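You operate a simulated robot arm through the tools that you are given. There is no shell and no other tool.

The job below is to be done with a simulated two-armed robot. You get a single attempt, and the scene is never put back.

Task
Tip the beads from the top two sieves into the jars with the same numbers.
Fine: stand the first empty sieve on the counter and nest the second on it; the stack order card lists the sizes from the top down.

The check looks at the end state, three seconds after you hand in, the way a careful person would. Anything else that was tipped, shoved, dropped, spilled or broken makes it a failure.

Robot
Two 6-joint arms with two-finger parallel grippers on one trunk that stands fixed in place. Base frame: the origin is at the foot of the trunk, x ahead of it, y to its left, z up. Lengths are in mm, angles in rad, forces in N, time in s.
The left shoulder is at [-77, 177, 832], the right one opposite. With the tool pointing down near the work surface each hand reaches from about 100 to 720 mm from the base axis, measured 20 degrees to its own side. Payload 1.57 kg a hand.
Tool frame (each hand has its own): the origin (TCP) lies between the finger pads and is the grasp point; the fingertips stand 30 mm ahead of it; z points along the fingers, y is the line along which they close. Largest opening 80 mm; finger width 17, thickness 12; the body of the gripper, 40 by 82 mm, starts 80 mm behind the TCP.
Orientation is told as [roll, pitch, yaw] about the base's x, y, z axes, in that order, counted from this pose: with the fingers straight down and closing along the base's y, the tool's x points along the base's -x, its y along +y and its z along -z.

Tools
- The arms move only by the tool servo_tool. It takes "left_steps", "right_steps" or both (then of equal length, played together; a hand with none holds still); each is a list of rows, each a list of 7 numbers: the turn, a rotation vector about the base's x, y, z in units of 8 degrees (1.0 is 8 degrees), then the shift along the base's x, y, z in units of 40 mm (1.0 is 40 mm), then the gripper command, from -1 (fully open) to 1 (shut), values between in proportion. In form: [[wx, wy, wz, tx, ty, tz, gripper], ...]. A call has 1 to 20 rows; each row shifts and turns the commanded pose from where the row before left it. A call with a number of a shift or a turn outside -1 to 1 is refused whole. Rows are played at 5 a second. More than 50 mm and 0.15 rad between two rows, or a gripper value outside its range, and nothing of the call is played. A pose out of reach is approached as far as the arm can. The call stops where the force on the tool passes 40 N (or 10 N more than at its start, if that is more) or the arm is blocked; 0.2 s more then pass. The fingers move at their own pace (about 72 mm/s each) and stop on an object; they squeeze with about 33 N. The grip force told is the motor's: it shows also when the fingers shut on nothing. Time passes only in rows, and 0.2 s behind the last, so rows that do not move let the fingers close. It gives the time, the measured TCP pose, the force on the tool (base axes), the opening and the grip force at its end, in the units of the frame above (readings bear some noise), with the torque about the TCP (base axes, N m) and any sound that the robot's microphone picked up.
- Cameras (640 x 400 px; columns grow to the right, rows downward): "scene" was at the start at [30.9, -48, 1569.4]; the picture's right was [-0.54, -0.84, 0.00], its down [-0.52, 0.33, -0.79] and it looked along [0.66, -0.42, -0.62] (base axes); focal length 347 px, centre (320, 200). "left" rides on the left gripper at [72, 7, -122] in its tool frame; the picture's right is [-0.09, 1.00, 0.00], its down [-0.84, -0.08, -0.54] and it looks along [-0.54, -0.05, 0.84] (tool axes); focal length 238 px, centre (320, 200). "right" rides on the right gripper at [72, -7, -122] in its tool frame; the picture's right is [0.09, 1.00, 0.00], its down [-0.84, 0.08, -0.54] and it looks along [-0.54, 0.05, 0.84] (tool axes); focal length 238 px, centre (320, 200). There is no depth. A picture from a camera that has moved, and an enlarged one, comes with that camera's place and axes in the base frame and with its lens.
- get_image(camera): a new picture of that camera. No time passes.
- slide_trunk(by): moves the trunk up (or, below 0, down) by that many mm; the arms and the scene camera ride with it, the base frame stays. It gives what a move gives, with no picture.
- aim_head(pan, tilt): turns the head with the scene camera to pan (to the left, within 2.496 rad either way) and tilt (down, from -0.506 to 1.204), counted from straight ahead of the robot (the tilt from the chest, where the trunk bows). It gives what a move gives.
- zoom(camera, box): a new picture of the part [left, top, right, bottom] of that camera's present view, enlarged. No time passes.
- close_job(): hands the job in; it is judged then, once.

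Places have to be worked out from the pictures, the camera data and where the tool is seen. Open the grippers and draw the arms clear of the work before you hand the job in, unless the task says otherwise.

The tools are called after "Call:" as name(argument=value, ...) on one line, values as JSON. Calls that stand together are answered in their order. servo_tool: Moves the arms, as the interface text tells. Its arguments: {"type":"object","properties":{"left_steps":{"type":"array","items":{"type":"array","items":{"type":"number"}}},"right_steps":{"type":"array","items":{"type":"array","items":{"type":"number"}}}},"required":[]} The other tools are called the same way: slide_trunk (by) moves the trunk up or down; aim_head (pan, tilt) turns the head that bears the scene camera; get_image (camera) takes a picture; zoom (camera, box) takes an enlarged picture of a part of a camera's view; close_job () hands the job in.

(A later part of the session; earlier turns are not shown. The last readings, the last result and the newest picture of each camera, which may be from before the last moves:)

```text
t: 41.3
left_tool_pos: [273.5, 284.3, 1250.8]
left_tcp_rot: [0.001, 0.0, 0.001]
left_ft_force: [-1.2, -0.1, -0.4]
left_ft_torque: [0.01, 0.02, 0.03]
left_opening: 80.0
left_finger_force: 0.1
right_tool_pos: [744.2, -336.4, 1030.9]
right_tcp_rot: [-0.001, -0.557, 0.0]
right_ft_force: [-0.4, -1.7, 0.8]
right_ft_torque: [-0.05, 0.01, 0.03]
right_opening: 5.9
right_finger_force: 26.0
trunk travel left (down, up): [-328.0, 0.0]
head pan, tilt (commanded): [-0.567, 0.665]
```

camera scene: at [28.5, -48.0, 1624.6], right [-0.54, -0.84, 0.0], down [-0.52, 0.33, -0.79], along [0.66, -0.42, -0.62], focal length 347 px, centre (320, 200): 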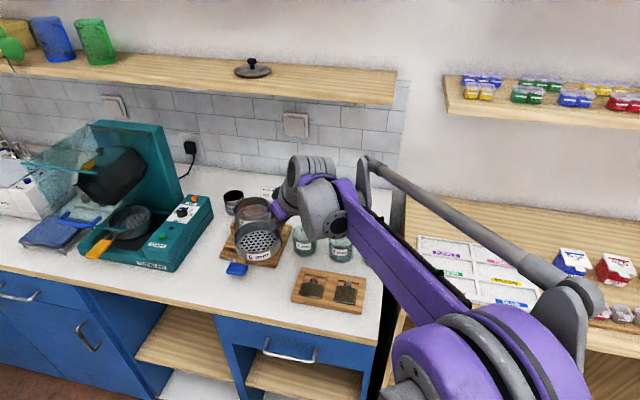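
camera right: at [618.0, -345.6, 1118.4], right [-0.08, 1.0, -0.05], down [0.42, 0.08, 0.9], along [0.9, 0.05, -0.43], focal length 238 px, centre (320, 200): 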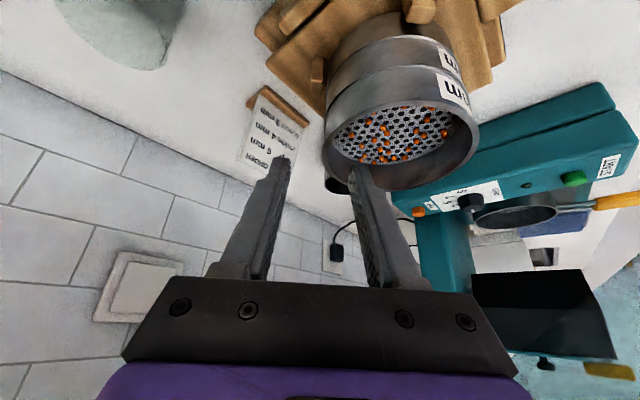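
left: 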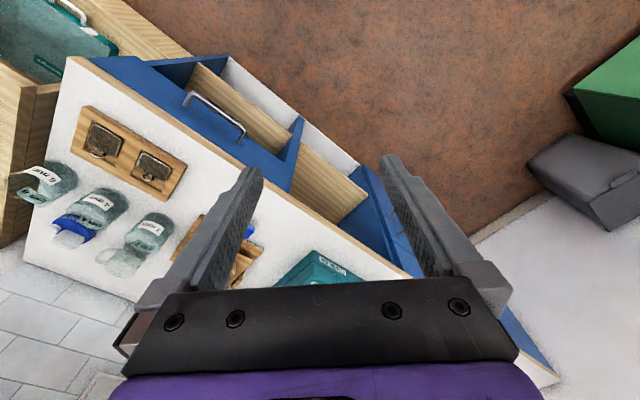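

The grip is firm (26 N, small side force). I lift slowly by 10 mm first and check that the 3 mm sieve stays.

Call:
servo_tool(right_steps=[[0, 0, 0, 0, 0, 0.08, 1], [0, 0, 0, 0, 0, 0.08, 1], [0, 0, 0, 0, 0, 0.09, 1], [0, 0, 0, 0, 0, 0, 1]])

Call:
zoom(camera="scene", box=[225, 170, 305, 250])

Call:
zoom(camera="right", box=[250, 0, 510, 230])

```text
t: 42.3
left_tool_pos: [273.6, 282.7, 1250.5]
left_tcp_rot: [-0.001, 0.001, 0.001]
left_ft_force: [0.3, 0.5, -0.2]
left_ft_torque: [0.0, 0.03, -0.01]
left_opening: 80.0
left_finger_force: 0.0
right_tool_pos: [744.3, -335.6, 1040.3]
right_tcp_rot: [-0.001, -0.559, 0.001]
right_ft_force: [0.2, 0.2, -0.7]
right_ft_torque: [-0.06, 0.02, 0.02]
right_opening: 5.7
right_finger_force: 26.2
trunk travel left (down, up): [-328.0, 0.0]
head pan, tilt (commanded): [-0.567, 0.665]
```

```text
5.00 times, centred on (265, 210) of scene
camera zoom: at [28.5, -48.0, 1624.6], right [-0.54, -0.84, 0.0], down [-0.52, 0.33, -0.79], along [0.66, -0.42, -0.62], focal length 1735 px, centre (595, 150)
```

zoom: 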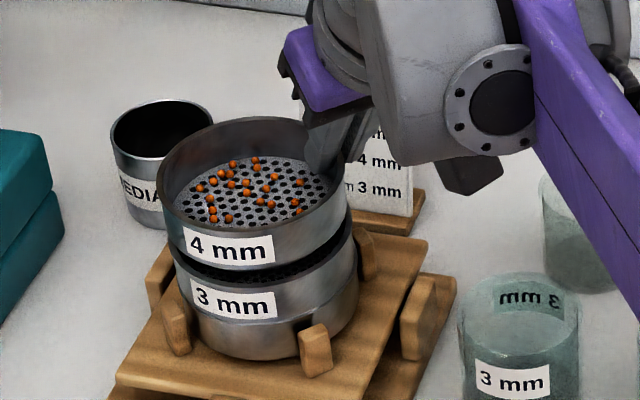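

```text
1.74 times, centred on (380, 115) of right
camera zoom: at [619.5, -343.0, 1105.0], right [-0.08, 1.0, -0.05], down [0.42, 0.08, 0.9], along [0.9, 0.05, -0.43], focal length 414 px, centre (216, 348)
```

zoom: 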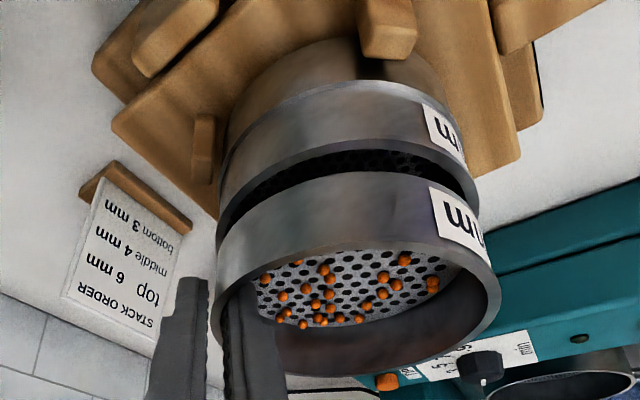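

Only the 4 mm sieve lifted, with all its orange beads. I lift it 107 mm and carry it back, level, toward jar 4.

Call:
servo_tool(right_steps=[[0, 0, 0, 0, 0, 0.2, 1], [0, 0, 0, 0, 0, 0.4, 1], [0, 0, 0, 0, 0, 0.6, 1], [0, 0, 0, 0, 0, 0.6, 1], [0, 0, 0, 0, 0, 0.5, 1], [0, 0, 0, 0, 0, 0.375, 1], [0, 0, 0, -0.3, -0.108, 0, 1], [0, 0, 0, -0.5, -0.108, 0, 1], [0, 0, 0, -0.65, -0.108, 0, 1], [0, 0, 0, -0.65, -0.108, 0, 1], [0, 0, 0, -0.65, -0.108, 0, 1], [0, 0, 0, -0.65, -0.108, 0, 1], [0, 0, 0, -0.65, -0.108, 0, 1], [0, 0, 0, -0.65, -0.108, 0, 1], [0, 0, 0, -0.4, -0.108, 0, 1], [0, 0, 0, 0, 0, 0, 1]])

Call:
get_image(camera="scene")

Call:
get_image(camera="right")

```text
t: 45.7
left_tool_pos: [274.1, 283.1, 1250.0]
left_tcp_rot: [0.0, -0.002, 0.001]
left_ft_force: [0.0, 0.2, -0.4]
left_ft_torque: [-0.01, 0.0, 0.0]
left_opening: 80.2
left_finger_force: 0.1
right_tool_pos: [540.0, -373.6, 1145.5]
right_tcp_rot: [-0.001, -0.558, 0.002]
right_ft_force: [-0.2, 0.4, -1.4]
right_ft_torque: [-0.06, 0.01, 0.0]
right_opening: 5.5
right_finger_force: 25.5
trunk travel left (down, up): [-328.0, 0.0]
head pan, tilt (commanded): [-0.567, 0.665]
```

```text
taken
camera scene: at [28.8, -48.0, 1624.6], right [-0.54, -0.84, 0.0], down [-0.52, 0.33, -0.79], along [0.66, -0.42, -0.62], focal length 347 px, centre (320, 200)
```

scene: 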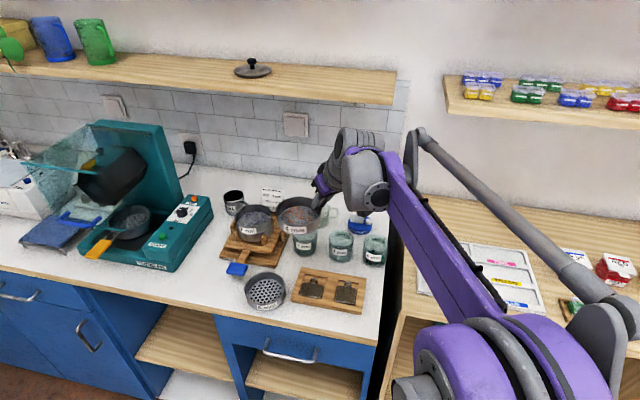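

```text
taken
camera right: at [414.9, -380.9, 1210.8], right [-0.08, 1.0, -0.05], down [0.42, 0.08, 0.9], along [0.9, 0.05, -0.43], focal length 238 px, centre (320, 200)
```

right: 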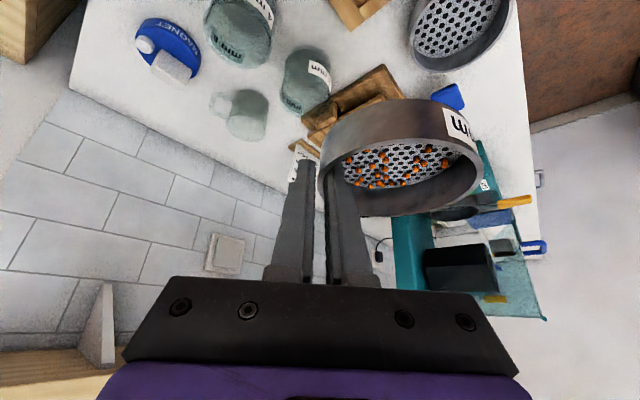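

Jars 4 and 6 are clearly visible in the scene view now, so I zoom in to fit jar 4's rim and check the beads in jar 6.

Call:
zoom(camera="scene", box=[320, 222, 364, 270])

Call:
zoom(camera="right", box=[190, 0, 290, 80])

Call:
zoom(camera="scene", box=[352, 226, 400, 274])

```text
8.33 times, centred on (342, 246) of scene
camera zoom: at [28.8, -48.0, 1624.6], right [-0.54, -0.84, 0.0], down [-0.52, 0.33, -0.79], along [0.66, -0.42, -0.62], focal length 2891 px, centre (137, -183)
```

zoom: 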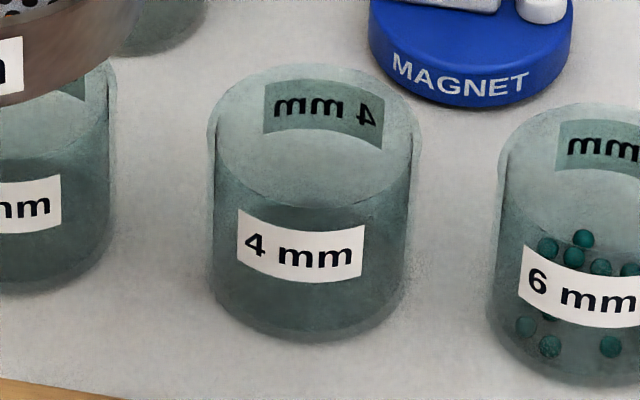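

```text
5.00 times, centred on (240, 40) of right
camera zoom: at [414.9, -380.9, 1210.8], right [-0.08, 1.0, -0.05], down [0.42, 0.08, 0.9], along [0.9, 0.05, -0.43], focal length 1192 px, centre (720, 1000)
```

zoom: 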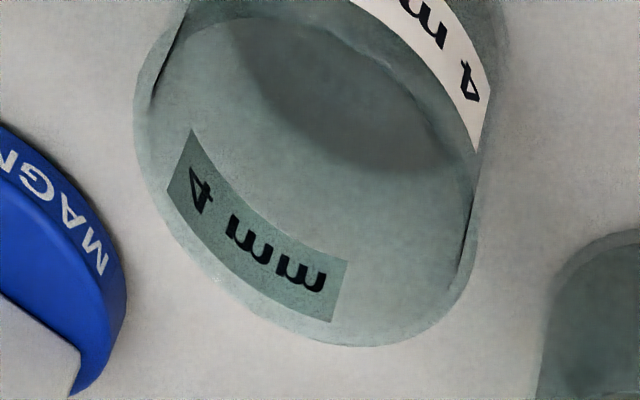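

```text
8.33 times, centred on (376, 250) of scene
camera zoom: at [28.8, -48.0, 1624.6], right [-0.54, -0.84, 0.0], down [-0.52, 0.33, -0.79], along [0.66, -0.42, -0.62], focal length 2891 px, centre (-147, -217)
```

zoom: 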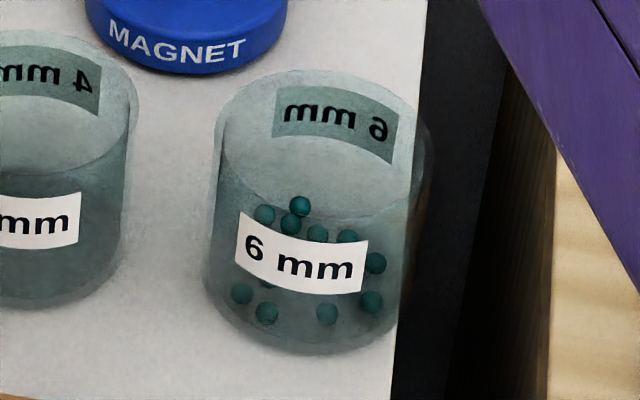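

Jar 6 shows its teal beads and nothing lies outside it. Jar 4's rim centre is at about (577, -468, 952). I run the same tilt path, shifted to jar 4, for the first 36°.

Call:
servo_tool(right_steps=[[-0.6865, 0.3021, 0.3125, 0.144, -0.733, -0.3275, 1], [-0.699, 0.2718, 0.3125, 0.144, -0.733, -0.3275, 1], [-0.7102, 0.2411, 0.3125, 0.144, -0.733, -0.3275, 1], [-0.72, 0.2099, 0.3125, 0.144, -0.733, -0.3275, 1], [-0.7285, 0.1783, 0.3125, 0.144, -0.733, -0.3275, 1], [-0.7356, 0.1463, 0.3125, 0.144, -0.733, -0.3275, 1], [0, 0, 0, 0, 0, 0, 1]])

Call:
zoom(camera="right", box=[300, 70, 580, 270])

Call:
zoom(camera="scene", box=[290, 160, 430, 290])

```text
t: 47.3
left_tool_pos: [273.7, 284.0, 1249.6]
left_tcp_rot: [0.0, 0.0, 0.002]
left_ft_force: [-0.8, 0.7, -0.2]
left_ft_torque: [-0.03, 0.01, 0.03]
left_opening: 80.0
left_finger_force: 0.0
right_tool_pos: [574.6, -550.4, 1067.7]
right_tcp_rot: [-0.576, -0.218, 0.49]
right_ft_force: [-0.1, -0.1, 0.2]
right_ft_torque: [-0.04, -0.02, -0.01]
right_opening: 5.9
right_finger_force: 25.9
trunk travel left (down, up): [-328.0, 0.0]
head pan, tilt (commanded): [-0.567, 0.665]
```

```text
2.00 times, centred on (440, 170) of right
camera zoom: at [463.7, -541.3, 1154.3], right [-0.37, 0.75, -0.55], down [0.47, 0.66, 0.58], along [0.8, -0.05, -0.6], focal length 477 px, centre (80, 260)
```

zoom: 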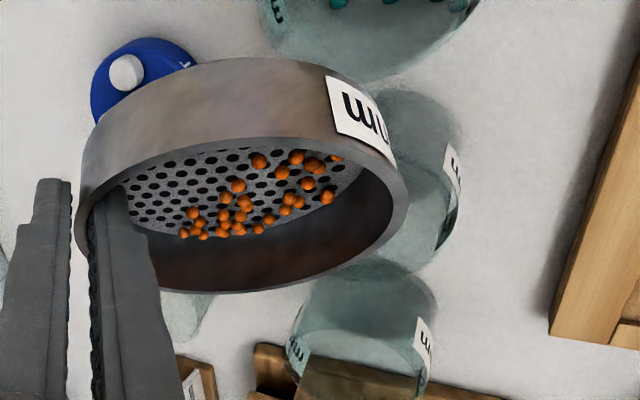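

```text
3.08 times, centred on (360, 225) of scene
camera zoom: at [28.1, -47.4, 1624.6], right [-0.54, -0.84, 0.0], down [-0.52, 0.33, -0.79], along [0.66, -0.42, -0.62], focal length 1068 px, centre (197, 123)
```

zoom: 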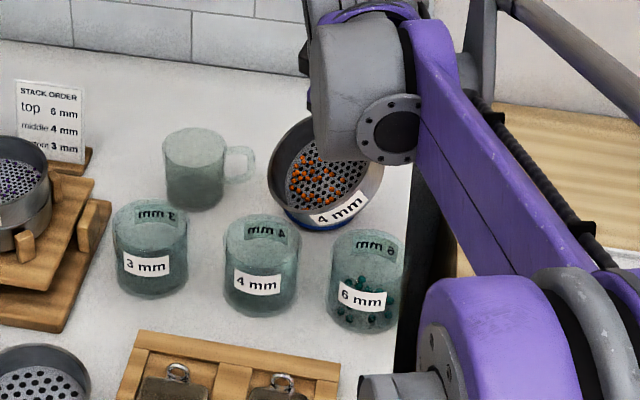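

The beads are moving to the lip side and the lip is over jar 4. I continue to 66°, as before.

Call:
servo_tool(right_steps=[[-0.7413, 0.1141, 0.3125, 0.115, 0.1875, 0.18, 1], [-0.7456, 0.0817, 0.3125, 0.0975, 0.2125, 0.16, 1], [-0.7484, 0.0491, 0.3125, 0.0825, 0.23, 0.0625, 1], [-0.7499, 0.0164, 0.3125, 0.06, 0.2475, 0.0625, 1], [-0.7499, -0.0164, 0.3125, 0.04, 0.26, -0.0125, 1], [0, 0, 0, 0, 0, 0, 1]])

Call:
zoom(camera="right", box=[300, 70, 580, 270])

Call:
zoom(camera="scene", box=[290, 160, 430, 290])

```text
t: 48.7
left_tool_pos: [272.6, 283.6, 1250.1]
left_tcp_rot: [-0.001, 0.0, -0.001]
left_ft_force: [0.6, -0.4, -0.2]
left_ft_torque: [-0.02, 0.0, 0.01]
left_opening: 79.7
left_finger_force: 0.2
right_tool_pos: [591.6, -505.0, 1085.1]
right_tcp_rot: [-0.984, 0.113, 0.733]
right_ft_force: [0.8, 0.1, -1.0]
right_ft_torque: [-0.01, -0.04, 0.03]
right_opening: 5.5
right_finger_force: 25.9
trunk travel left (down, up): [-328.0, 0.0]
head pan, tilt (commanded): [-0.567, 0.665]
```

```text
2.00 times, centred on (440, 170) of right
camera zoom: at [479.3, -475.4, 1166.0], right [-0.51, 0.29, -0.81], down [0.31, 0.94, 0.14], along [0.81, -0.18, -0.56], focal length 477 px, centre (80, 260)
```

zoom: 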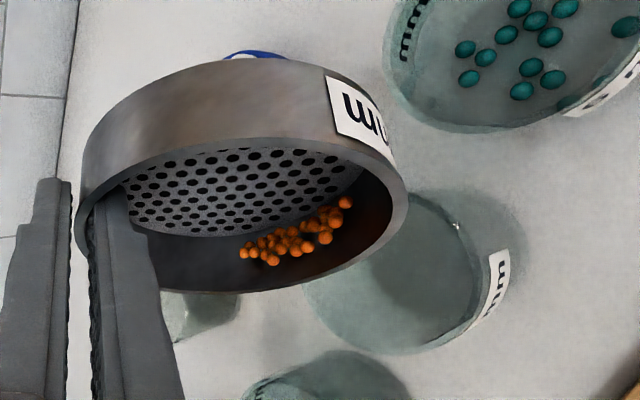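

```text
3.08 times, centred on (360, 225) of scene
camera zoom: at [28.5, -48.2, 1624.6], right [-0.54, -0.84, 0.0], down [-0.52, 0.33, -0.79], along [0.66, -0.42, -0.62], focal length 1068 px, centre (197, 123)
```

zoom: 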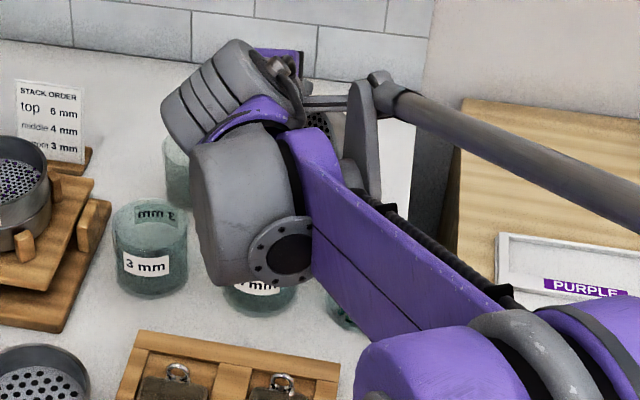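

All the beads are piled at the lip-side wall above jar 4. Because these are smaller and more numerous, I use half-size steps and lower the lip closer first, up to 78°.

Call:
servo_tool(right_steps=[[-0.3742, -0.0246, 0.156, 0.0075, 0.135, -0.15, 1], [-0.3742, -0.0246, 0.156, 0.0075, 0.135, -0.15, 1], [-0.3728, -0.0409, 0.156, -0.0025, 0.136, -0.046, 1], [-0.3728, -0.0409, 0.156, -0.0025, 0.136, -0.046, 1], [0, 0, 0, 0, 0, 0, 1]])

Call:
zoom(camera="right", box=[300, 70, 580, 270])

```text
t: 49.9
left_tool_pos: [272.6, 282.9, 1250.4]
left_tcp_rot: [0.002, 0.0, 0.0]
left_ft_force: [0.1, 0.5, -0.3]
left_ft_torque: [-0.02, -0.02, 0.01]
left_opening: 79.9
left_finger_force: 0.1
right_tool_pos: [591.1, -481.7, 1070.3]
right_tcp_rot: [-1.152, 0.243, 0.789]
right_ft_force: [-0.3, 0.9, -0.5]
right_ft_torque: [0.04, -0.03, -0.04]
right_opening: 5.7
right_finger_force: 25.8
trunk travel left (down, up): [-328.0, 0.0]
head pan, tilt (commanded): [-0.567, 0.665]
```

```text
2.00 times, centred on (440, 170) of right
camera zoom: at [474.5, -446.8, 1141.5], right [-0.5, 0.07, -0.86], down [0.22, 0.97, -0.06], along [0.83, -0.22, -0.51], focal length 477 px, centre (80, 260)
```

zoom: 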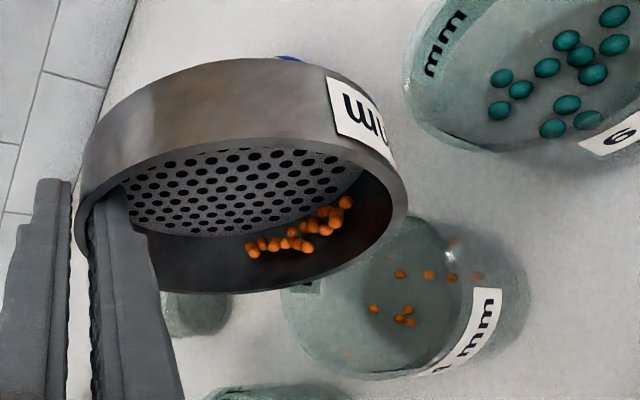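

Eight orange beads are already in jar 4 and the rest are at the lip. I continue in half-size steps to 90°.

Call:
servo_tool(right_steps=[[-0.3707, -0.0571, 0.156, -0.016, 0.1375, -0.034, 1], [-0.3707, -0.0571, 0.156, -0.016, 0.1375, -0.034, 1], [-0.3678, -0.0731, 0.156, -0.026, 0.135, -0.035, 1], [-0.3678, -0.0731, 0.156, -0.026, 0.135, -0.035, 1], [0, 0, 0, 0, 0, 0, 1]])

Call:
zoom(camera="right", box=[300, 70, 580, 270])

```text
t: 51.1
left_tool_pos: [273.5, 283.8, 1250.4]
left_tcp_rot: [0.0, -0.001, 0.0]
left_ft_force: [0.1, 0.0, 0.0]
left_ft_torque: [-0.02, 0.01, 0.0]
left_opening: 80.0
left_finger_force: 0.0
right_tool_pos: [588.5, -460.7, 1065.4]
right_tcp_rot: [-1.327, 0.367, 0.821]
right_ft_force: [0.4, 0.4, -1.6]
right_ft_torque: [0.04, 0.0, 0.02]
right_opening: 5.7
right_finger_force: 25.6
trunk travel left (down, up): [-328.0, 0.0]
head pan, tilt (commanded): [-0.567, 0.665]
```

```text
2.00 times, centred on (440, 170) of right
camera zoom: at [466.3, -422.4, 1123.4], right [-0.47, -0.15, -0.87], down [0.15, 0.96, -0.25], along [0.87, -0.24, -0.43], focal length 477 px, centre (80, 260)
```

zoom: 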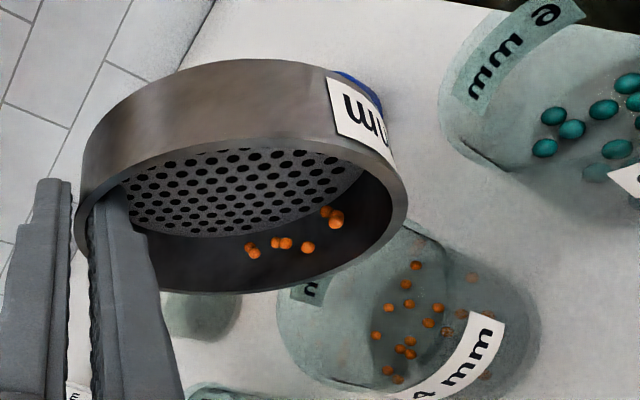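

Most are in the jar and about eight are left at the wall. I continue slowly to 102°.

Call:
servo_tool(right_steps=[[-0.3643, -0.0892, 0.156, -0.0375, 0.129, -0.024, 1], [-0.3643, -0.0892, 0.156, -0.0375, 0.129, -0.024, 1], [0, 0, 0, 0, 0, 0, 1], [-0.3622, -0.097, 0, -0.0325, 0.121, -0.0375, 1], [-0.3622, -0.097, 0, -0.0325, 0.121, -0.0375, 1], [0, 0, 0, 0, 0, 0, 1]])

Call:
zoom(camera="right", box=[300, 70, 580, 270])

```text
t: 52.5
left_tool_pos: [273.5, 282.9, 1251.6]
left_tcp_rot: [0.0, 0.001, -0.002]
left_ft_force: [0.6, 0.0, 0.6]
left_ft_torque: [-0.01, 0.03, 0.0]
left_opening: 79.9
left_finger_force: 0.1
right_tool_pos: [583.4, -440.3, 1059.8]
right_tcp_rot: [-1.52, 0.478, 0.785]
right_ft_force: [0.6, -0.3, -0.4]
right_ft_torque: [0.03, -0.02, 0.03]
right_opening: 5.7
right_finger_force: 25.9
trunk travel left (down, up): [-328.0, 0.0]
head pan, tilt (commanded): [-0.567, 0.665]
```

```text
2.00 times, centred on (440, 170) of right
camera zoom: at [456.2, -397.0, 1103.7], right [-0.42, -0.35, -0.84], down [0.12, 0.89, -0.43], along [0.9, -0.28, -0.33], focal length 477 px, centre (80, 260)
```

zoom: 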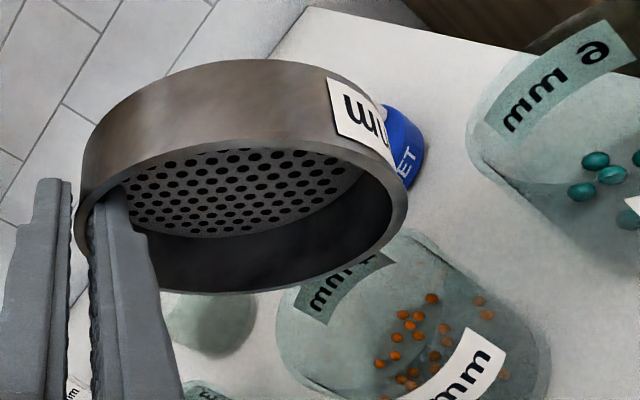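

The sieve looks empty. I tip a little further to 108° and pause, to make sure nothing stays behind.

Call:
servo_tool(right_steps=[[-0.3622, -0.097, 0, -0.031, 0.1175, -0.05, 1], [-0.3622, -0.097, 0, -0.031, 0.1175, -0.05, 1], [0, 0, 0, 0, 0, 0, 1], [0, 0, 0, 0, 0, 0, 1]])

Call:
zoom(camera="right", box=[300, 70, 580, 270])

Call:
get_image(camera="scene")

```text
t: 53.5
left_tool_pos: [274.3, 282.8, 1251.1]
left_tcp_rot: [0.0, 0.002, 0.0]
left_ft_force: [-0.9, 0.3, 0.8]
left_ft_torque: [0.0, 0.0, -0.01]
left_opening: 79.6
left_finger_force: 0.1
right_tool_pos: [580.0, -431.9, 1056.3]
right_tcp_rot: [-1.628, 0.529, 0.735]
right_ft_force: [-0.1, -0.8, -0.9]
right_ft_torque: [0.03, -0.04, 0.0]
right_opening: 5.7
right_finger_force: 25.6
trunk travel left (down, up): [-328.0, 0.0]
head pan, tilt (commanded): [-0.567, 0.665]
```

```text
2.00 times, centred on (440, 170) of right
camera zoom: at [453.2, -384.0, 1091.8], right [-0.39, -0.43, -0.81], down [0.14, 0.85, -0.52], along [0.91, -0.31, -0.27], focal length 477 px, centre (80, 260)
```

zoom: 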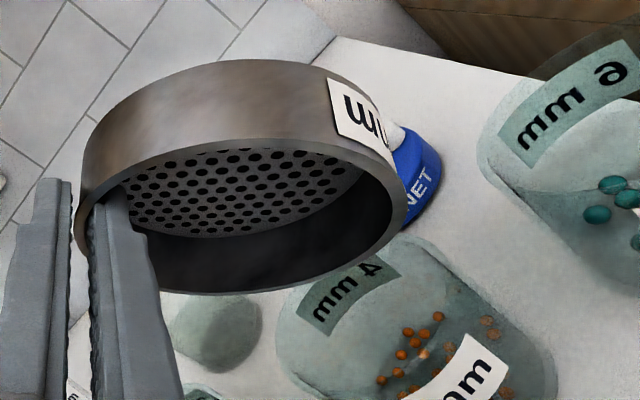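

```text
taken
camera scene: at [28.5, -48.0, 1624.6], right [-0.54, -0.84, 0.0], down [-0.52, 0.33, -0.79], along [0.66, -0.42, -0.62], focal length 347 px, centre (320, 200)
```

scene: 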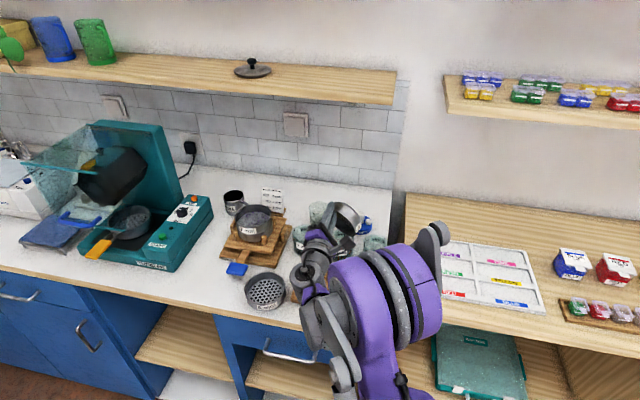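

The 4 mm sieve is empty and the beads are in jar 4. I lift off, turn it back upright and carry it above the standing 6 mm sieve.

Call:
servo_tool(right_steps=[[0, 0, 0, 0, 0, 0.64, 1], [0, 0, 0, 0, 0, 0.64, 1], [0.8733, 0.2177, -0.25, -0.0217, 0.26, 0, 1], [0.8803, 0.1871, -0.25, -0.0217, 0.26, 0, 1], [0.8863, 0.1563, -0.25, -0.0217, 0.26, 0, 1], [0.8912, 0.1253, -0.25, -0.0217, 0.26, 0, 1], [0.8951, 0.0941, -0.25, -0.0217, 0.26, 0, 1], [0.8978, 0.0628, -0.25, -0.0217, 0.26, 0, 1], [0.8995, 0.0314, -0.25, -0.0217, 0.26, 0, 1], [0.9, 0, -0.25, -0.0217, 0.26, 0, 1], [0.8995, -0.0314, -0.25, -0.0217, 0.26, 0, 1], [0.8978, -0.0628, -0.25, -0.0217, 0.26, 0, 1], [0.8951, -0.0941, -0.25, -0.0217, 0.26, 0, 1], [0.8912, -0.1253, -0.25, -0.0217, 0.26, 0, 1], [0.8863, -0.1563, -0.25, -0.0217, 0.26, 0, 1], [0.8803, -0.1871, -0.25, -0.0217, 0.26, 0, 1], [0.8733, -0.2177, -0.25, -0.0217, 0.26, 0, 1], [0, 0, 0, 0, 0, 0, 1]])

Call:
get_image(camera="scene")

Call:
get_image(camera="right")

Call:
zoom(camera="scene", box=[280, 200, 400, 320])

```text
t: 57.3
left_tool_pos: [273.2, 283.2, 1250.8]
left_tcp_rot: [0.0, 0.0, 0.0]
left_ft_force: [0.1, -0.8, 0.0]
left_ft_torque: [0.0, 0.0, 0.01]
left_opening: 80.0
left_finger_force: 0.2
right_tool_pos: [566.8, -275.1, 1107.0]
right_tcp_rot: [0.003, -0.559, 0.173]
right_ft_force: [0.2, -0.5, -0.8]
right_ft_torque: [0.01, 0.01, 0.04]
right_opening: 5.3
right_finger_force: 25.4
trunk travel left (down, up): [-328.0, 0.0]
head pan, tilt (commanded): [-0.567, 0.665]
```

```text
taken
camera scene: at [28.5, -47.9, 1624.6], right [-0.54, -0.84, 0.0], down [-0.52, 0.33, -0.79], along [0.66, -0.42, -0.62], focal length 347 px, centre (320, 200)
```

scene: 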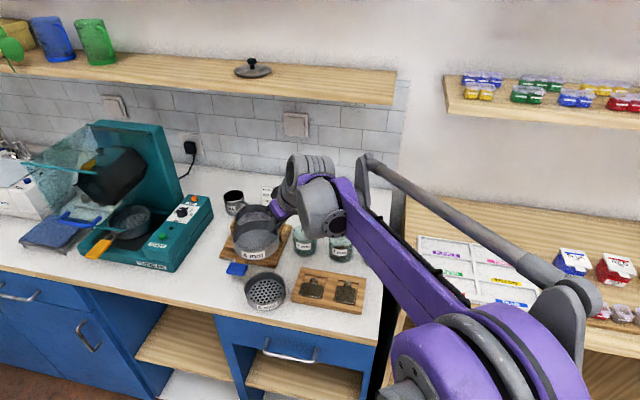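

```text
taken
camera right: at [445.1, -304.1, 1172.3], right [-0.25, 0.97, -0.05], down [0.4, 0.15, 0.9], along [0.88, 0.21, -0.43], focal length 238 px, centre (320, 200)
```

right: 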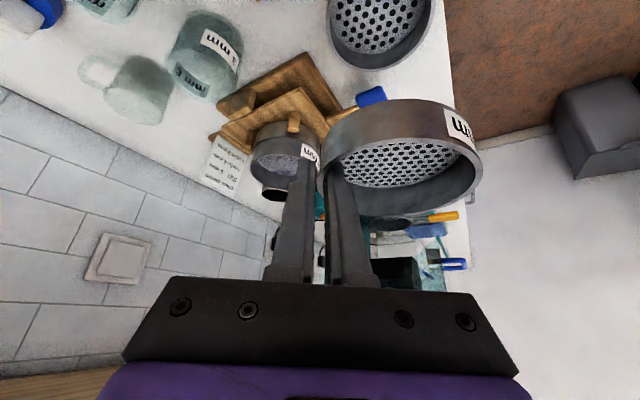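

```text
3.33 times, centred on (340, 260) of scene
camera zoom: at [28.5, -47.9, 1624.6], right [-0.54, -0.84, 0.0], down [-0.52, 0.33, -0.79], along [0.66, -0.42, -0.62], focal length 1156 px, centre (253, 0)
```

zoom: 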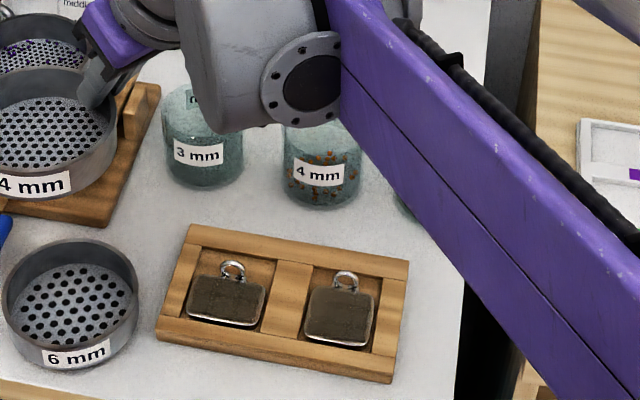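

Jar 4 shows the orange beads, no strays are visible, and the held sieve is empty and level. I move back 50 mm so the wrist camera sees both the held and the standing sieve, and measure their relative positions.

Call:
servo_tool(right_steps=[[0, 0, 0, -0.625, 0, 0, 1], [0, 0, 0, -0.625, 0, 0, 1], [0, 0, 0, 0, 0, 0, 1]])

Call:
get_image(camera="right")

Call:
zoom(camera="right", box=[300, 10, 430, 110])

Call:
zoom(camera="scene", box=[230, 255, 300, 320])

Call:
zoom(camera="right", box=[300, 80, 500, 230])

```text
t: 58.1
left_tool_pos: [274.3, 283.4, 1250.6]
left_tcp_rot: [0.001, -0.001, 0.0]
left_ft_force: [0.9, 0.5, -0.6]
left_ft_torque: [0.04, 0.01, -0.03]
left_opening: 80.2
left_finger_force: 0.0
right_tool_pos: [517.7, -275.0, 1107.2]
right_tcp_rot: [0.002, -0.558, 0.174]
right_ft_force: [0.3, -0.1, -1.6]
right_ft_torque: [-0.06, 0.01, 0.01]
right_opening: 5.7
right_finger_force: 25.4
trunk travel left (down, up): [-328.0, 0.0]
head pan, tilt (commanded): [-0.567, 0.665]
```

```text
taken
camera right: at [395.5, -304.9, 1173.0], right [-0.25, 0.97, -0.05], down [0.4, 0.15, 0.9], along [0.88, 0.21, -0.43], focal length 238 px, centre (320, 200)
```

right: 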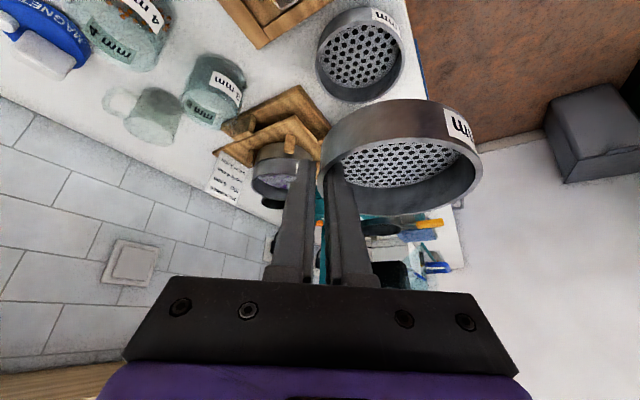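

```text
4.00 times, centred on (365, 60) of right
camera zoom: at [395.5, -304.9, 1173.0], right [-0.25, 0.97, -0.05], down [0.4, 0.15, 0.9], along [0.88, 0.21, -0.43], focal length 953 px, centre (140, 760)
```

zoom: 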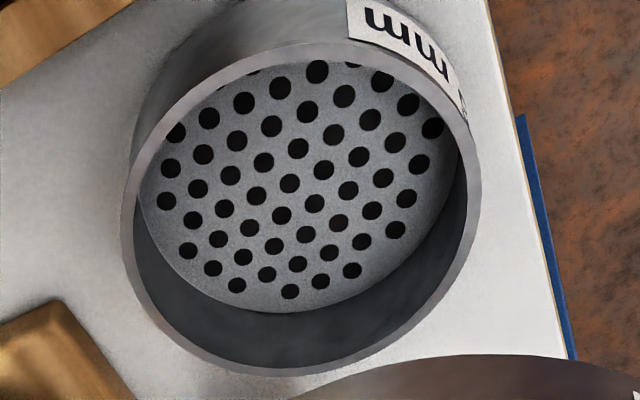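

```text
6.15 times, centred on (265, 288) of scene
camera zoom: at [29.1, -48.1, 1624.6], right [-0.54, -0.84, 0.0], down [-0.52, 0.33, -0.79], along [0.66, -0.42, -0.62], focal length 2135 px, centre (658, -338)
```

zoom: 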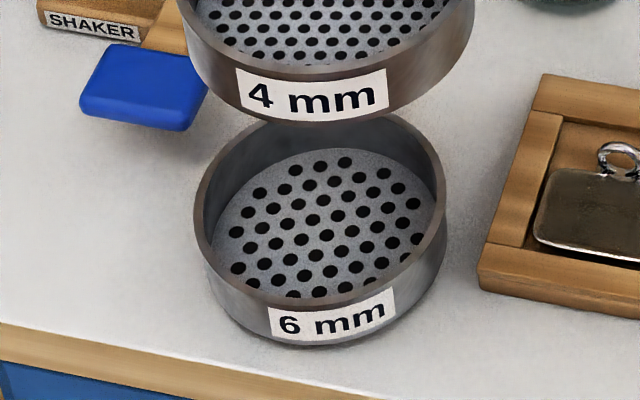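

```text
2.67 times, centred on (400, 155) of right
camera zoom: at [395.5, -304.9, 1173.0], right [-0.25, 0.97, -0.05], down [0.4, 0.15, 0.9], along [0.88, 0.21, -0.43], focal length 636 px, centre (107, 320)
```

zoom: 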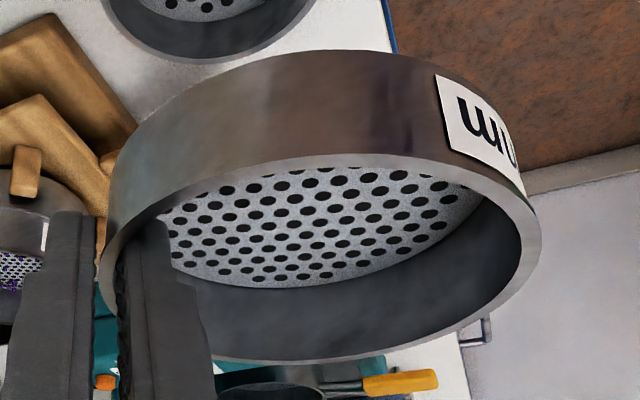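

The standing rim fits to (567.0, -227.4, 916), and allowing for the held offset, the hand should end at about (565.6, -276.2) for nesting. I go above it and down to about 20 mm above the expected nesting height.

Call:
servo_tool(right_steps=[[0, 0, 0, 0.6, -0.015, 0, 1], [0, 0, 0, 0.6, -0.015, 0, 1], [0, 0, 0, 0, 0, -0.5, 1], [0, 0, 0, 0, 0, -0.7, 1], [0, 0, 0, 0, 0, -0.7, 1], [0, 0, 0, 0, 0, -0.7, 1], [0, 0, 0, 0, 0, -0.5, 1], [0, 0, 0, 0, 0, -0.2, 1], [0, 0, 0, 0, 0, 0, 1], [0, 0, 0, 0, 0, 0, 1]])

Call:
zoom(camera="right", box=[300, 50, 500, 220])

Call:
zoom(camera="scene", box=[230, 245, 300, 310])

```text
t: 60.3
left_tool_pos: [273.4, 283.3, 1249.3]
left_tcp_rot: [0.0, -0.001, 0.001]
left_ft_force: [0.5, -0.2, -1.1]
left_ft_torque: [0.02, 0.02, 0.02]
left_opening: 79.8
left_finger_force: 0.0
right_tool_pos: [565.3, -275.7, 975.7]
right_tcp_rot: [0.0, -0.558, 0.175]
right_ft_force: [0.6, 0.5, -0.3]
right_ft_torque: [-0.03, 0.0, 0.03]
right_opening: 5.7
right_finger_force: 25.2
trunk travel left (down, up): [-328.0, 0.0]
head pan, tilt (commanded): [-0.567, 0.665]
```

```text
2.35 times, centred on (400, 135) of right
camera zoom: at [443.9, -305.0, 1040.2], right [-0.25, 0.97, -0.05], down [0.4, 0.15, 0.9], along [0.88, 0.21, -0.43], focal length 561 px, centre (132, 353)
```

zoom: 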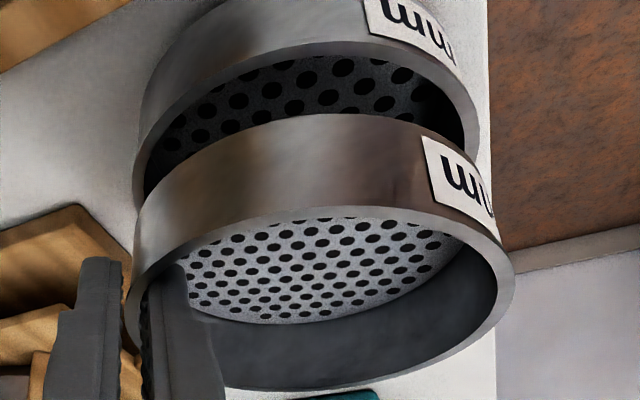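

```text
6.15 times, centred on (265, 278) of scene
camera zoom: at [28.4, -48.0, 1624.6], right [-0.54, -0.84, 0.0], down [-0.52, 0.33, -0.79], along [0.66, -0.42, -0.62], focal length 2135 px, centre (658, -277)
```

zoom: 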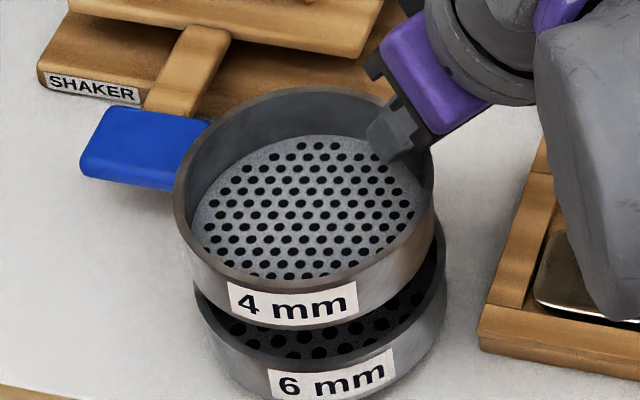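

The two sieves look roughly concentric. I zoom in closely on both rims in the scene view to check the sideways alignment before lowering.

Call:
zoom(camera="scene", box=[240, 250, 310, 295])

Call:
zoom(camera="scene", box=[240, 275, 310, 320])

Call:
zoom(camera="right", box=[310, 30, 480, 120])

```text
8.89 times, centred on (275, 272) of scene
camera zoom: at [28.4, -48.0, 1624.6], right [-0.54, -0.84, 0.0], down [-0.52, 0.33, -0.79], along [0.66, -0.42, -0.62], focal length 3084 px, centre (720, -444)
```

zoom: 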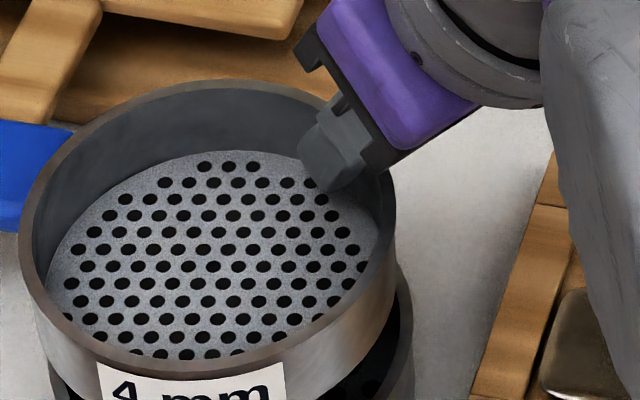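

```text
8.89 times, centred on (275, 298) of scene
camera zoom: at [28.4, -48.0, 1624.6], right [-0.54, -0.84, 0.0], down [-0.52, 0.33, -0.79], along [0.66, -0.42, -0.62], focal length 3084 px, centre (720, -667)
```

zoom: 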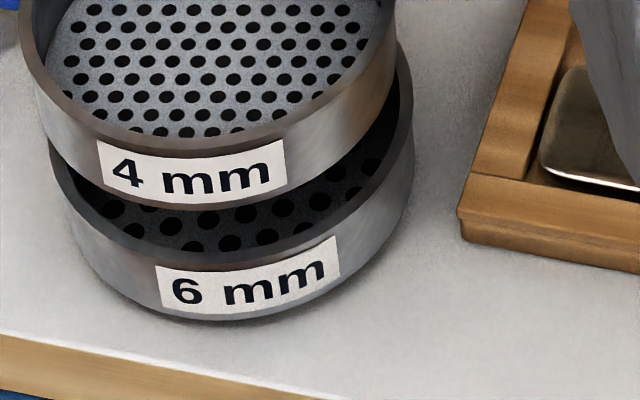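

```text
3.76 times, centred on (395, 75) of right
camera zoom: at [443.9, -305.0, 1040.2], right [-0.25, 0.97, -0.05], down [0.4, 0.15, 0.9], along [0.88, 0.21, -0.43], focal length 897 px, centre (38, 671)
```

zoom: 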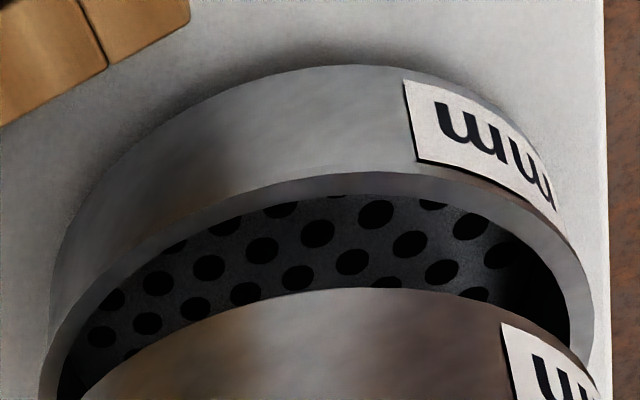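

Both views say the held sieve sits about 1.5 mm off toward (+x, +y). I correct by (-0.8, -1.3) mm and go down to about 6 mm above the expected nesting height.

Call:
servo_tool(right_steps=[[0, 0, 0, -0.02, -0.033, 0, 1], [0, 0, 0, 0, 0, -0.15, 1], [0, 0, 0, 0, 0, -0.15, 1], [0, 0, 0, 0, 0, -0.1, 1], [0, 0, 0, 0, 0, 0, 1]])

Call:
zoom(camera="scene", box=[240, 265, 310, 310])

Call:
zoom(camera="right", box=[300, 50, 500, 220])

```text
t: 61.5
left_tool_pos: [273.3, 282.5, 1249.9]
left_tcp_rot: [0.0, -0.001, 0.001]
left_ft_force: [0.1, -0.3, -0.2]
left_ft_torque: [0.03, 0.0, 0.0]
left_opening: 80.1
left_finger_force: 0.1
right_tool_pos: [566.2, -278.1, 960.0]
right_tcp_rot: [0.0, -0.558, 0.175]
right_ft_force: [0.2, -0.2, -1.3]
right_ft_torque: [-0.05, 0.0, 0.0]
right_opening: 5.4
right_finger_force: 25.7
trunk travel left (down, up): [-328.0, 0.0]
head pan, tilt (commanded): [-0.567, 0.665]
```

```text
8.89 times, centred on (275, 288) of scene
camera zoom: at [28.4, -48.0, 1624.6], right [-0.54, -0.84, 0.0], down [-0.52, 0.33, -0.79], along [0.66, -0.42, -0.62], focal length 3084 px, centre (720, -578)
```

zoom: 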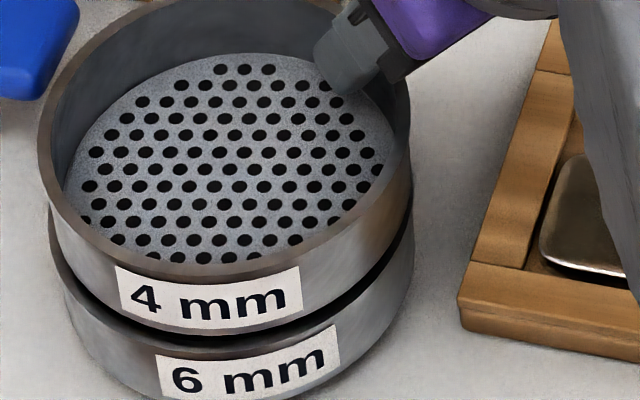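

```text
2.35 times, centred on (400, 135) of right
camera zoom: at [442.2, -307.5, 1024.4], right [-0.25, 0.97, -0.05], down [0.4, 0.15, 0.9], along [0.88, 0.21, -0.43], focal length 561 px, centre (132, 353)
```

zoom: 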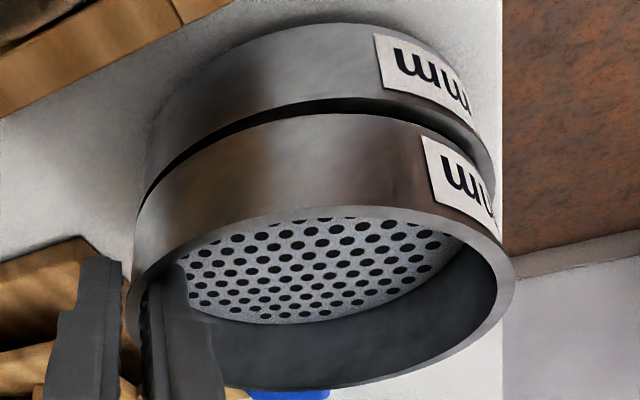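

The readings suggest the arm moved a bit more than commanded. I let it settle and measure again before the last millimetres.

Call:
servo_tool(right_steps=[[0, 0, 0, 0, 0, 0, 1], [0, 0, 0, 0, 0, 0, 1], [0, 0, 0, 0, 0, 0, 1]])

Call:
zoom(camera="scene", box=[240, 262, 275, 302])

Call:
zoom(camera="scene", box=[260, 262, 295, 302])

Call:
zoom(camera="right", box=[310, 50, 400, 140])

Call:
zoom(camera="right", box=[410, 50, 500, 140])

```text
t: 62.3
left_tool_pos: [273.9, 283.2, 1250.4]
left_tcp_rot: [0.0, 0.001, 0.0]
left_ft_force: [-0.1, -0.3, -0.1]
left_ft_torque: [-0.01, -0.03, 0.01]
left_opening: 80.2
left_finger_force: 0.0
right_tool_pos: [563.4, -278.0, 958.1]
right_tcp_rot: [0.001, -0.559, 0.172]
right_ft_force: [-1.0, -0.4, 0.5]
right_ft_torque: [-0.04, 0.04, 0.01]
right_opening: 5.7
right_finger_force: 26.3
trunk travel left (down, up): [-328.0, 0.0]
head pan, tilt (commanded): [-0.567, 0.665]
```

```text
10.00 times, centred on (258, 282) of scene
camera zoom: at [28.5, -48.0, 1624.6], right [-0.54, -0.84, 0.0], down [-0.52, 0.33, -0.79], along [0.66, -0.42, -0.62], focal length 3469 px, centre (945, -620)
```

zoom: 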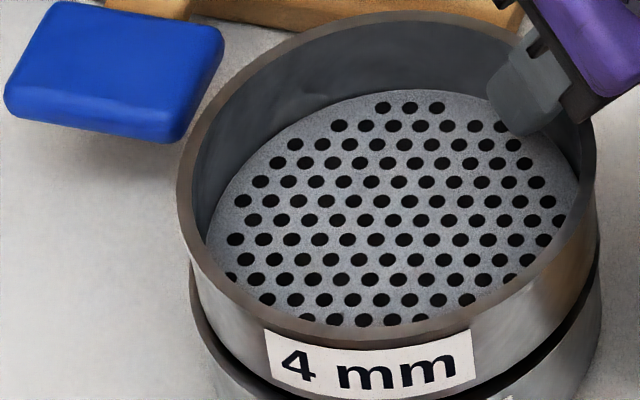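

```text
10.00 times, centred on (278, 282) of scene
camera zoom: at [28.5, -48.0, 1624.6], right [-0.54, -0.84, 0.0], down [-0.52, 0.33, -0.79], along [0.66, -0.42, -0.62], focal length 3469 px, centre (745, -620)
```

zoom: 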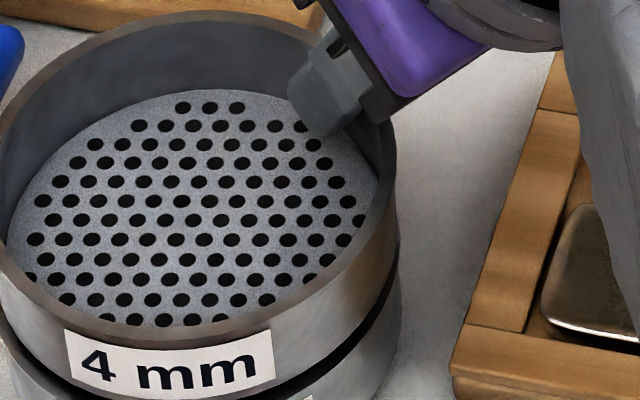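

```text
4.44 times, centred on (355, 95) of right
camera zoom: at [442.2, -307.5, 1024.5], right [-0.25, 0.97, -0.05], down [0.4, 0.15, 0.9], along [0.88, 0.21, -0.43], focal length 1059 px, centre (164, 667)
```

zoom: 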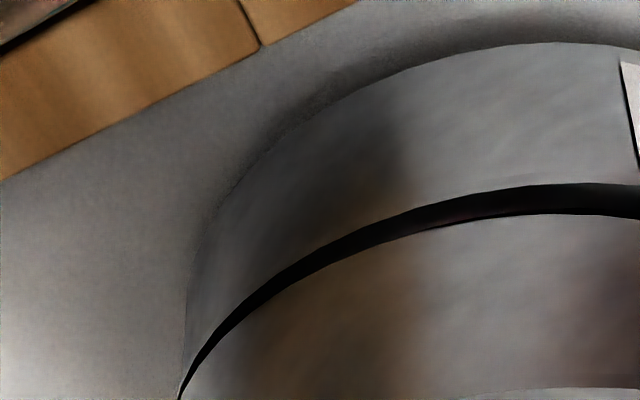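

```text
4.44 times, centred on (455, 95) of right
camera zoom: at [442.2, -307.5, 1024.5], right [-0.25, 0.97, -0.05], down [0.4, 0.15, 0.9], along [0.88, 0.21, -0.43], focal length 1059 px, centre (-280, 667)
```

zoom: 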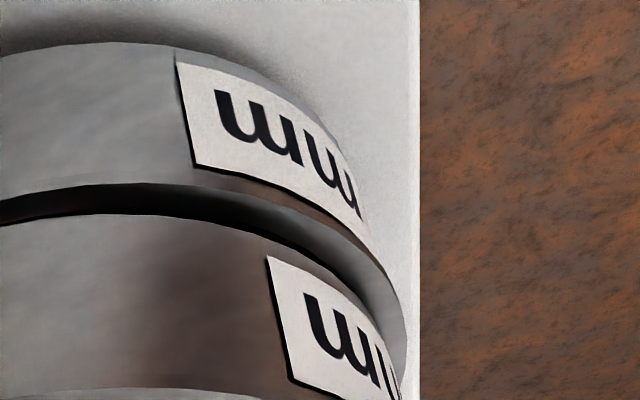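

Combining both views, the held sieve now sits about (-0.9, -1.2) mm off. I make a fine correction and go down 2 mm.

Call:
servo_tool(right_steps=[[0, 0, 0, 0.022, 0.03, 0, 1], [0, 0, 0, 0, 0, -0.05, 1], [0, 0, 0, 0, 0, 0, 1], [0, 0, 0, 0, 0, 0, 1]])

Call:
zoom(camera="right", box=[310, 50, 490, 160])

Call:
zoom(camera="scene", box=[240, 265, 300, 310])

```text
t: 63.3
left_tool_pos: [272.7, 283.9, 1250.5]
left_tcp_rot: [0.0, -0.001, 0.001]
left_ft_force: [0.2, 0.2, 0.1]
left_ft_torque: [0.01, 0.02, 0.02]
left_opening: 79.8
left_finger_force: 0.1
right_tool_pos: [563.6, -276.1, 957.8]
right_tcp_rot: [0.0, -0.56, 0.175]
right_ft_force: [0.3, -0.7, -0.5]
right_ft_torque: [-0.03, -0.02, 0.02]
right_opening: 5.4
right_finger_force: 25.3
trunk travel left (down, up): [-328.0, 0.0]
head pan, tilt (commanded): [-0.567, 0.665]
```

```text
3.56 times, centred on (400, 105) of right
camera zoom: at [443.1, -305.9, 1021.8], right [-0.25, 0.97, -0.05], down [0.4, 0.15, 0.9], along [0.88, 0.21, -0.43], focal length 848 px, centre (36, 538)
```

zoom: 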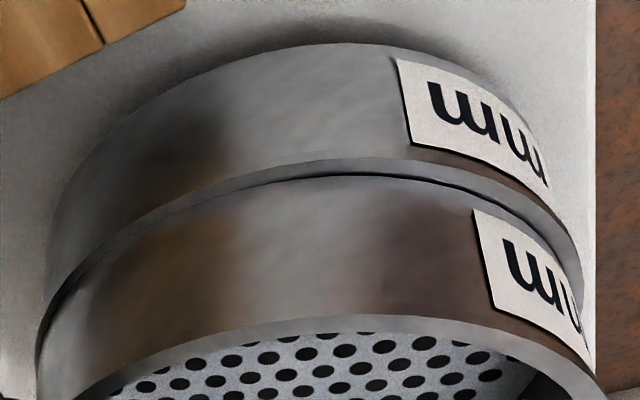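

```text
8.89 times, centred on (270, 288) of scene
camera zoom: at [28.4, -48.0, 1624.6], right [-0.54, -0.84, 0.0], down [-0.52, 0.33, -0.79], along [0.66, -0.42, -0.62], focal length 3084 px, centre (764, -578)
```

zoom: 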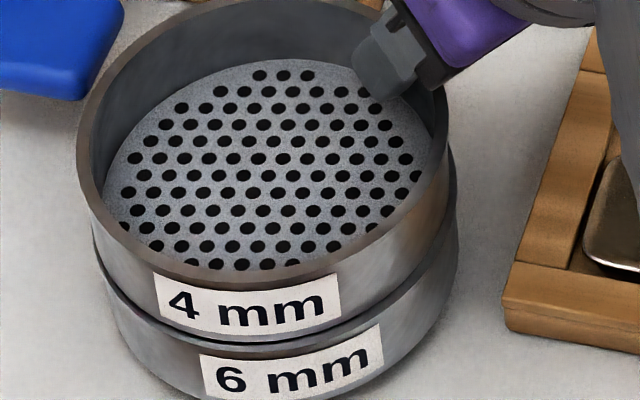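

Both views now put the sieves concentric to within about 0.7 mm. I lower in 1.2 mm steps, watching the force.

Call:
servo_tool(right_steps=[[0, 0, 0, 0, 0, -0.03, 1], [0, 0, 0, 0, 0, 0, 1]])

Call:
servo_tool(right_steps=[[0, 0, 0, 0, 0, -0.03, 1], [0, 0, 0, 0, 0, 0, 1]])

Call:
zoom(camera="right", box=[310, 50, 490, 160])

```text
t: 63.9
left_tool_pos: [273.7, 282.8, 1251.5]
left_tcp_rot: [0.001, -0.001, 0.002]
left_ft_force: [-0.6, -0.3, 0.0]
left_ft_torque: [0.02, -0.02, 0.02]
left_opening: 80.2
left_finger_force: 0.1
right_tool_pos: [565.4, -275.5, 955.6]
right_tcp_rot: [0.0, -0.561, 0.173]
right_ft_force: [1.1, -2.9, 12.3]
right_ft_torque: [-0.05, 0.06, 0.03]
right_opening: 5.3
right_finger_force: 26.1
trunk travel left (down, up): [-328.0, 0.0]
head pan, tilt (commanded): [-0.567, 0.665]
```

```text
t: 64.5
left_tool_pos: [272.6, 283.6, 1251.5]
left_tcp_rot: [0.001, -0.002, 0.001]
left_ft_force: [0.6, -0.4, 0.6]
left_ft_torque: [0.02, 0.01, -0.02]
left_opening: 80.1
left_finger_force: 0.0
right_tool_pos: [565.8, -276.4, 955.4]
right_tcp_rot: [0.0, -0.561, 0.172]
right_ft_force: [6.2, -5.8, 25.8]
right_ft_torque: [-0.11, -0.16, -0.04]
right_opening: 5.6
right_finger_force: 26.1
trunk travel left (down, up): [-328.0, 0.0]
head pan, tilt (commanded): [-0.567, 0.665]
```

```text
3.56 times, centred on (400, 105) of right
camera zoom: at [442.4, -305.6, 1020.5], right [-0.25, 0.97, -0.05], down [0.4, 0.15, 0.9], along [0.88, 0.2, -0.42], focal length 848 px, centre (36, 538)
```

zoom: 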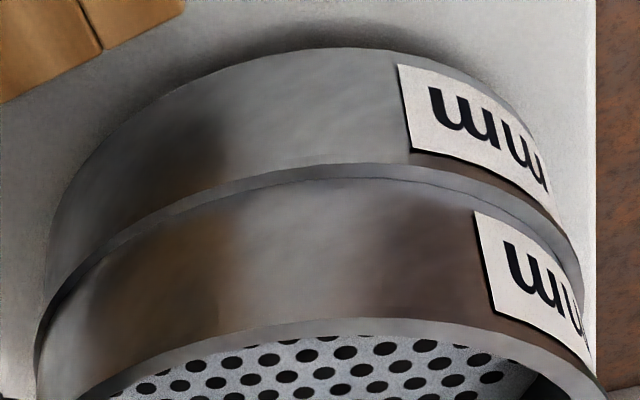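

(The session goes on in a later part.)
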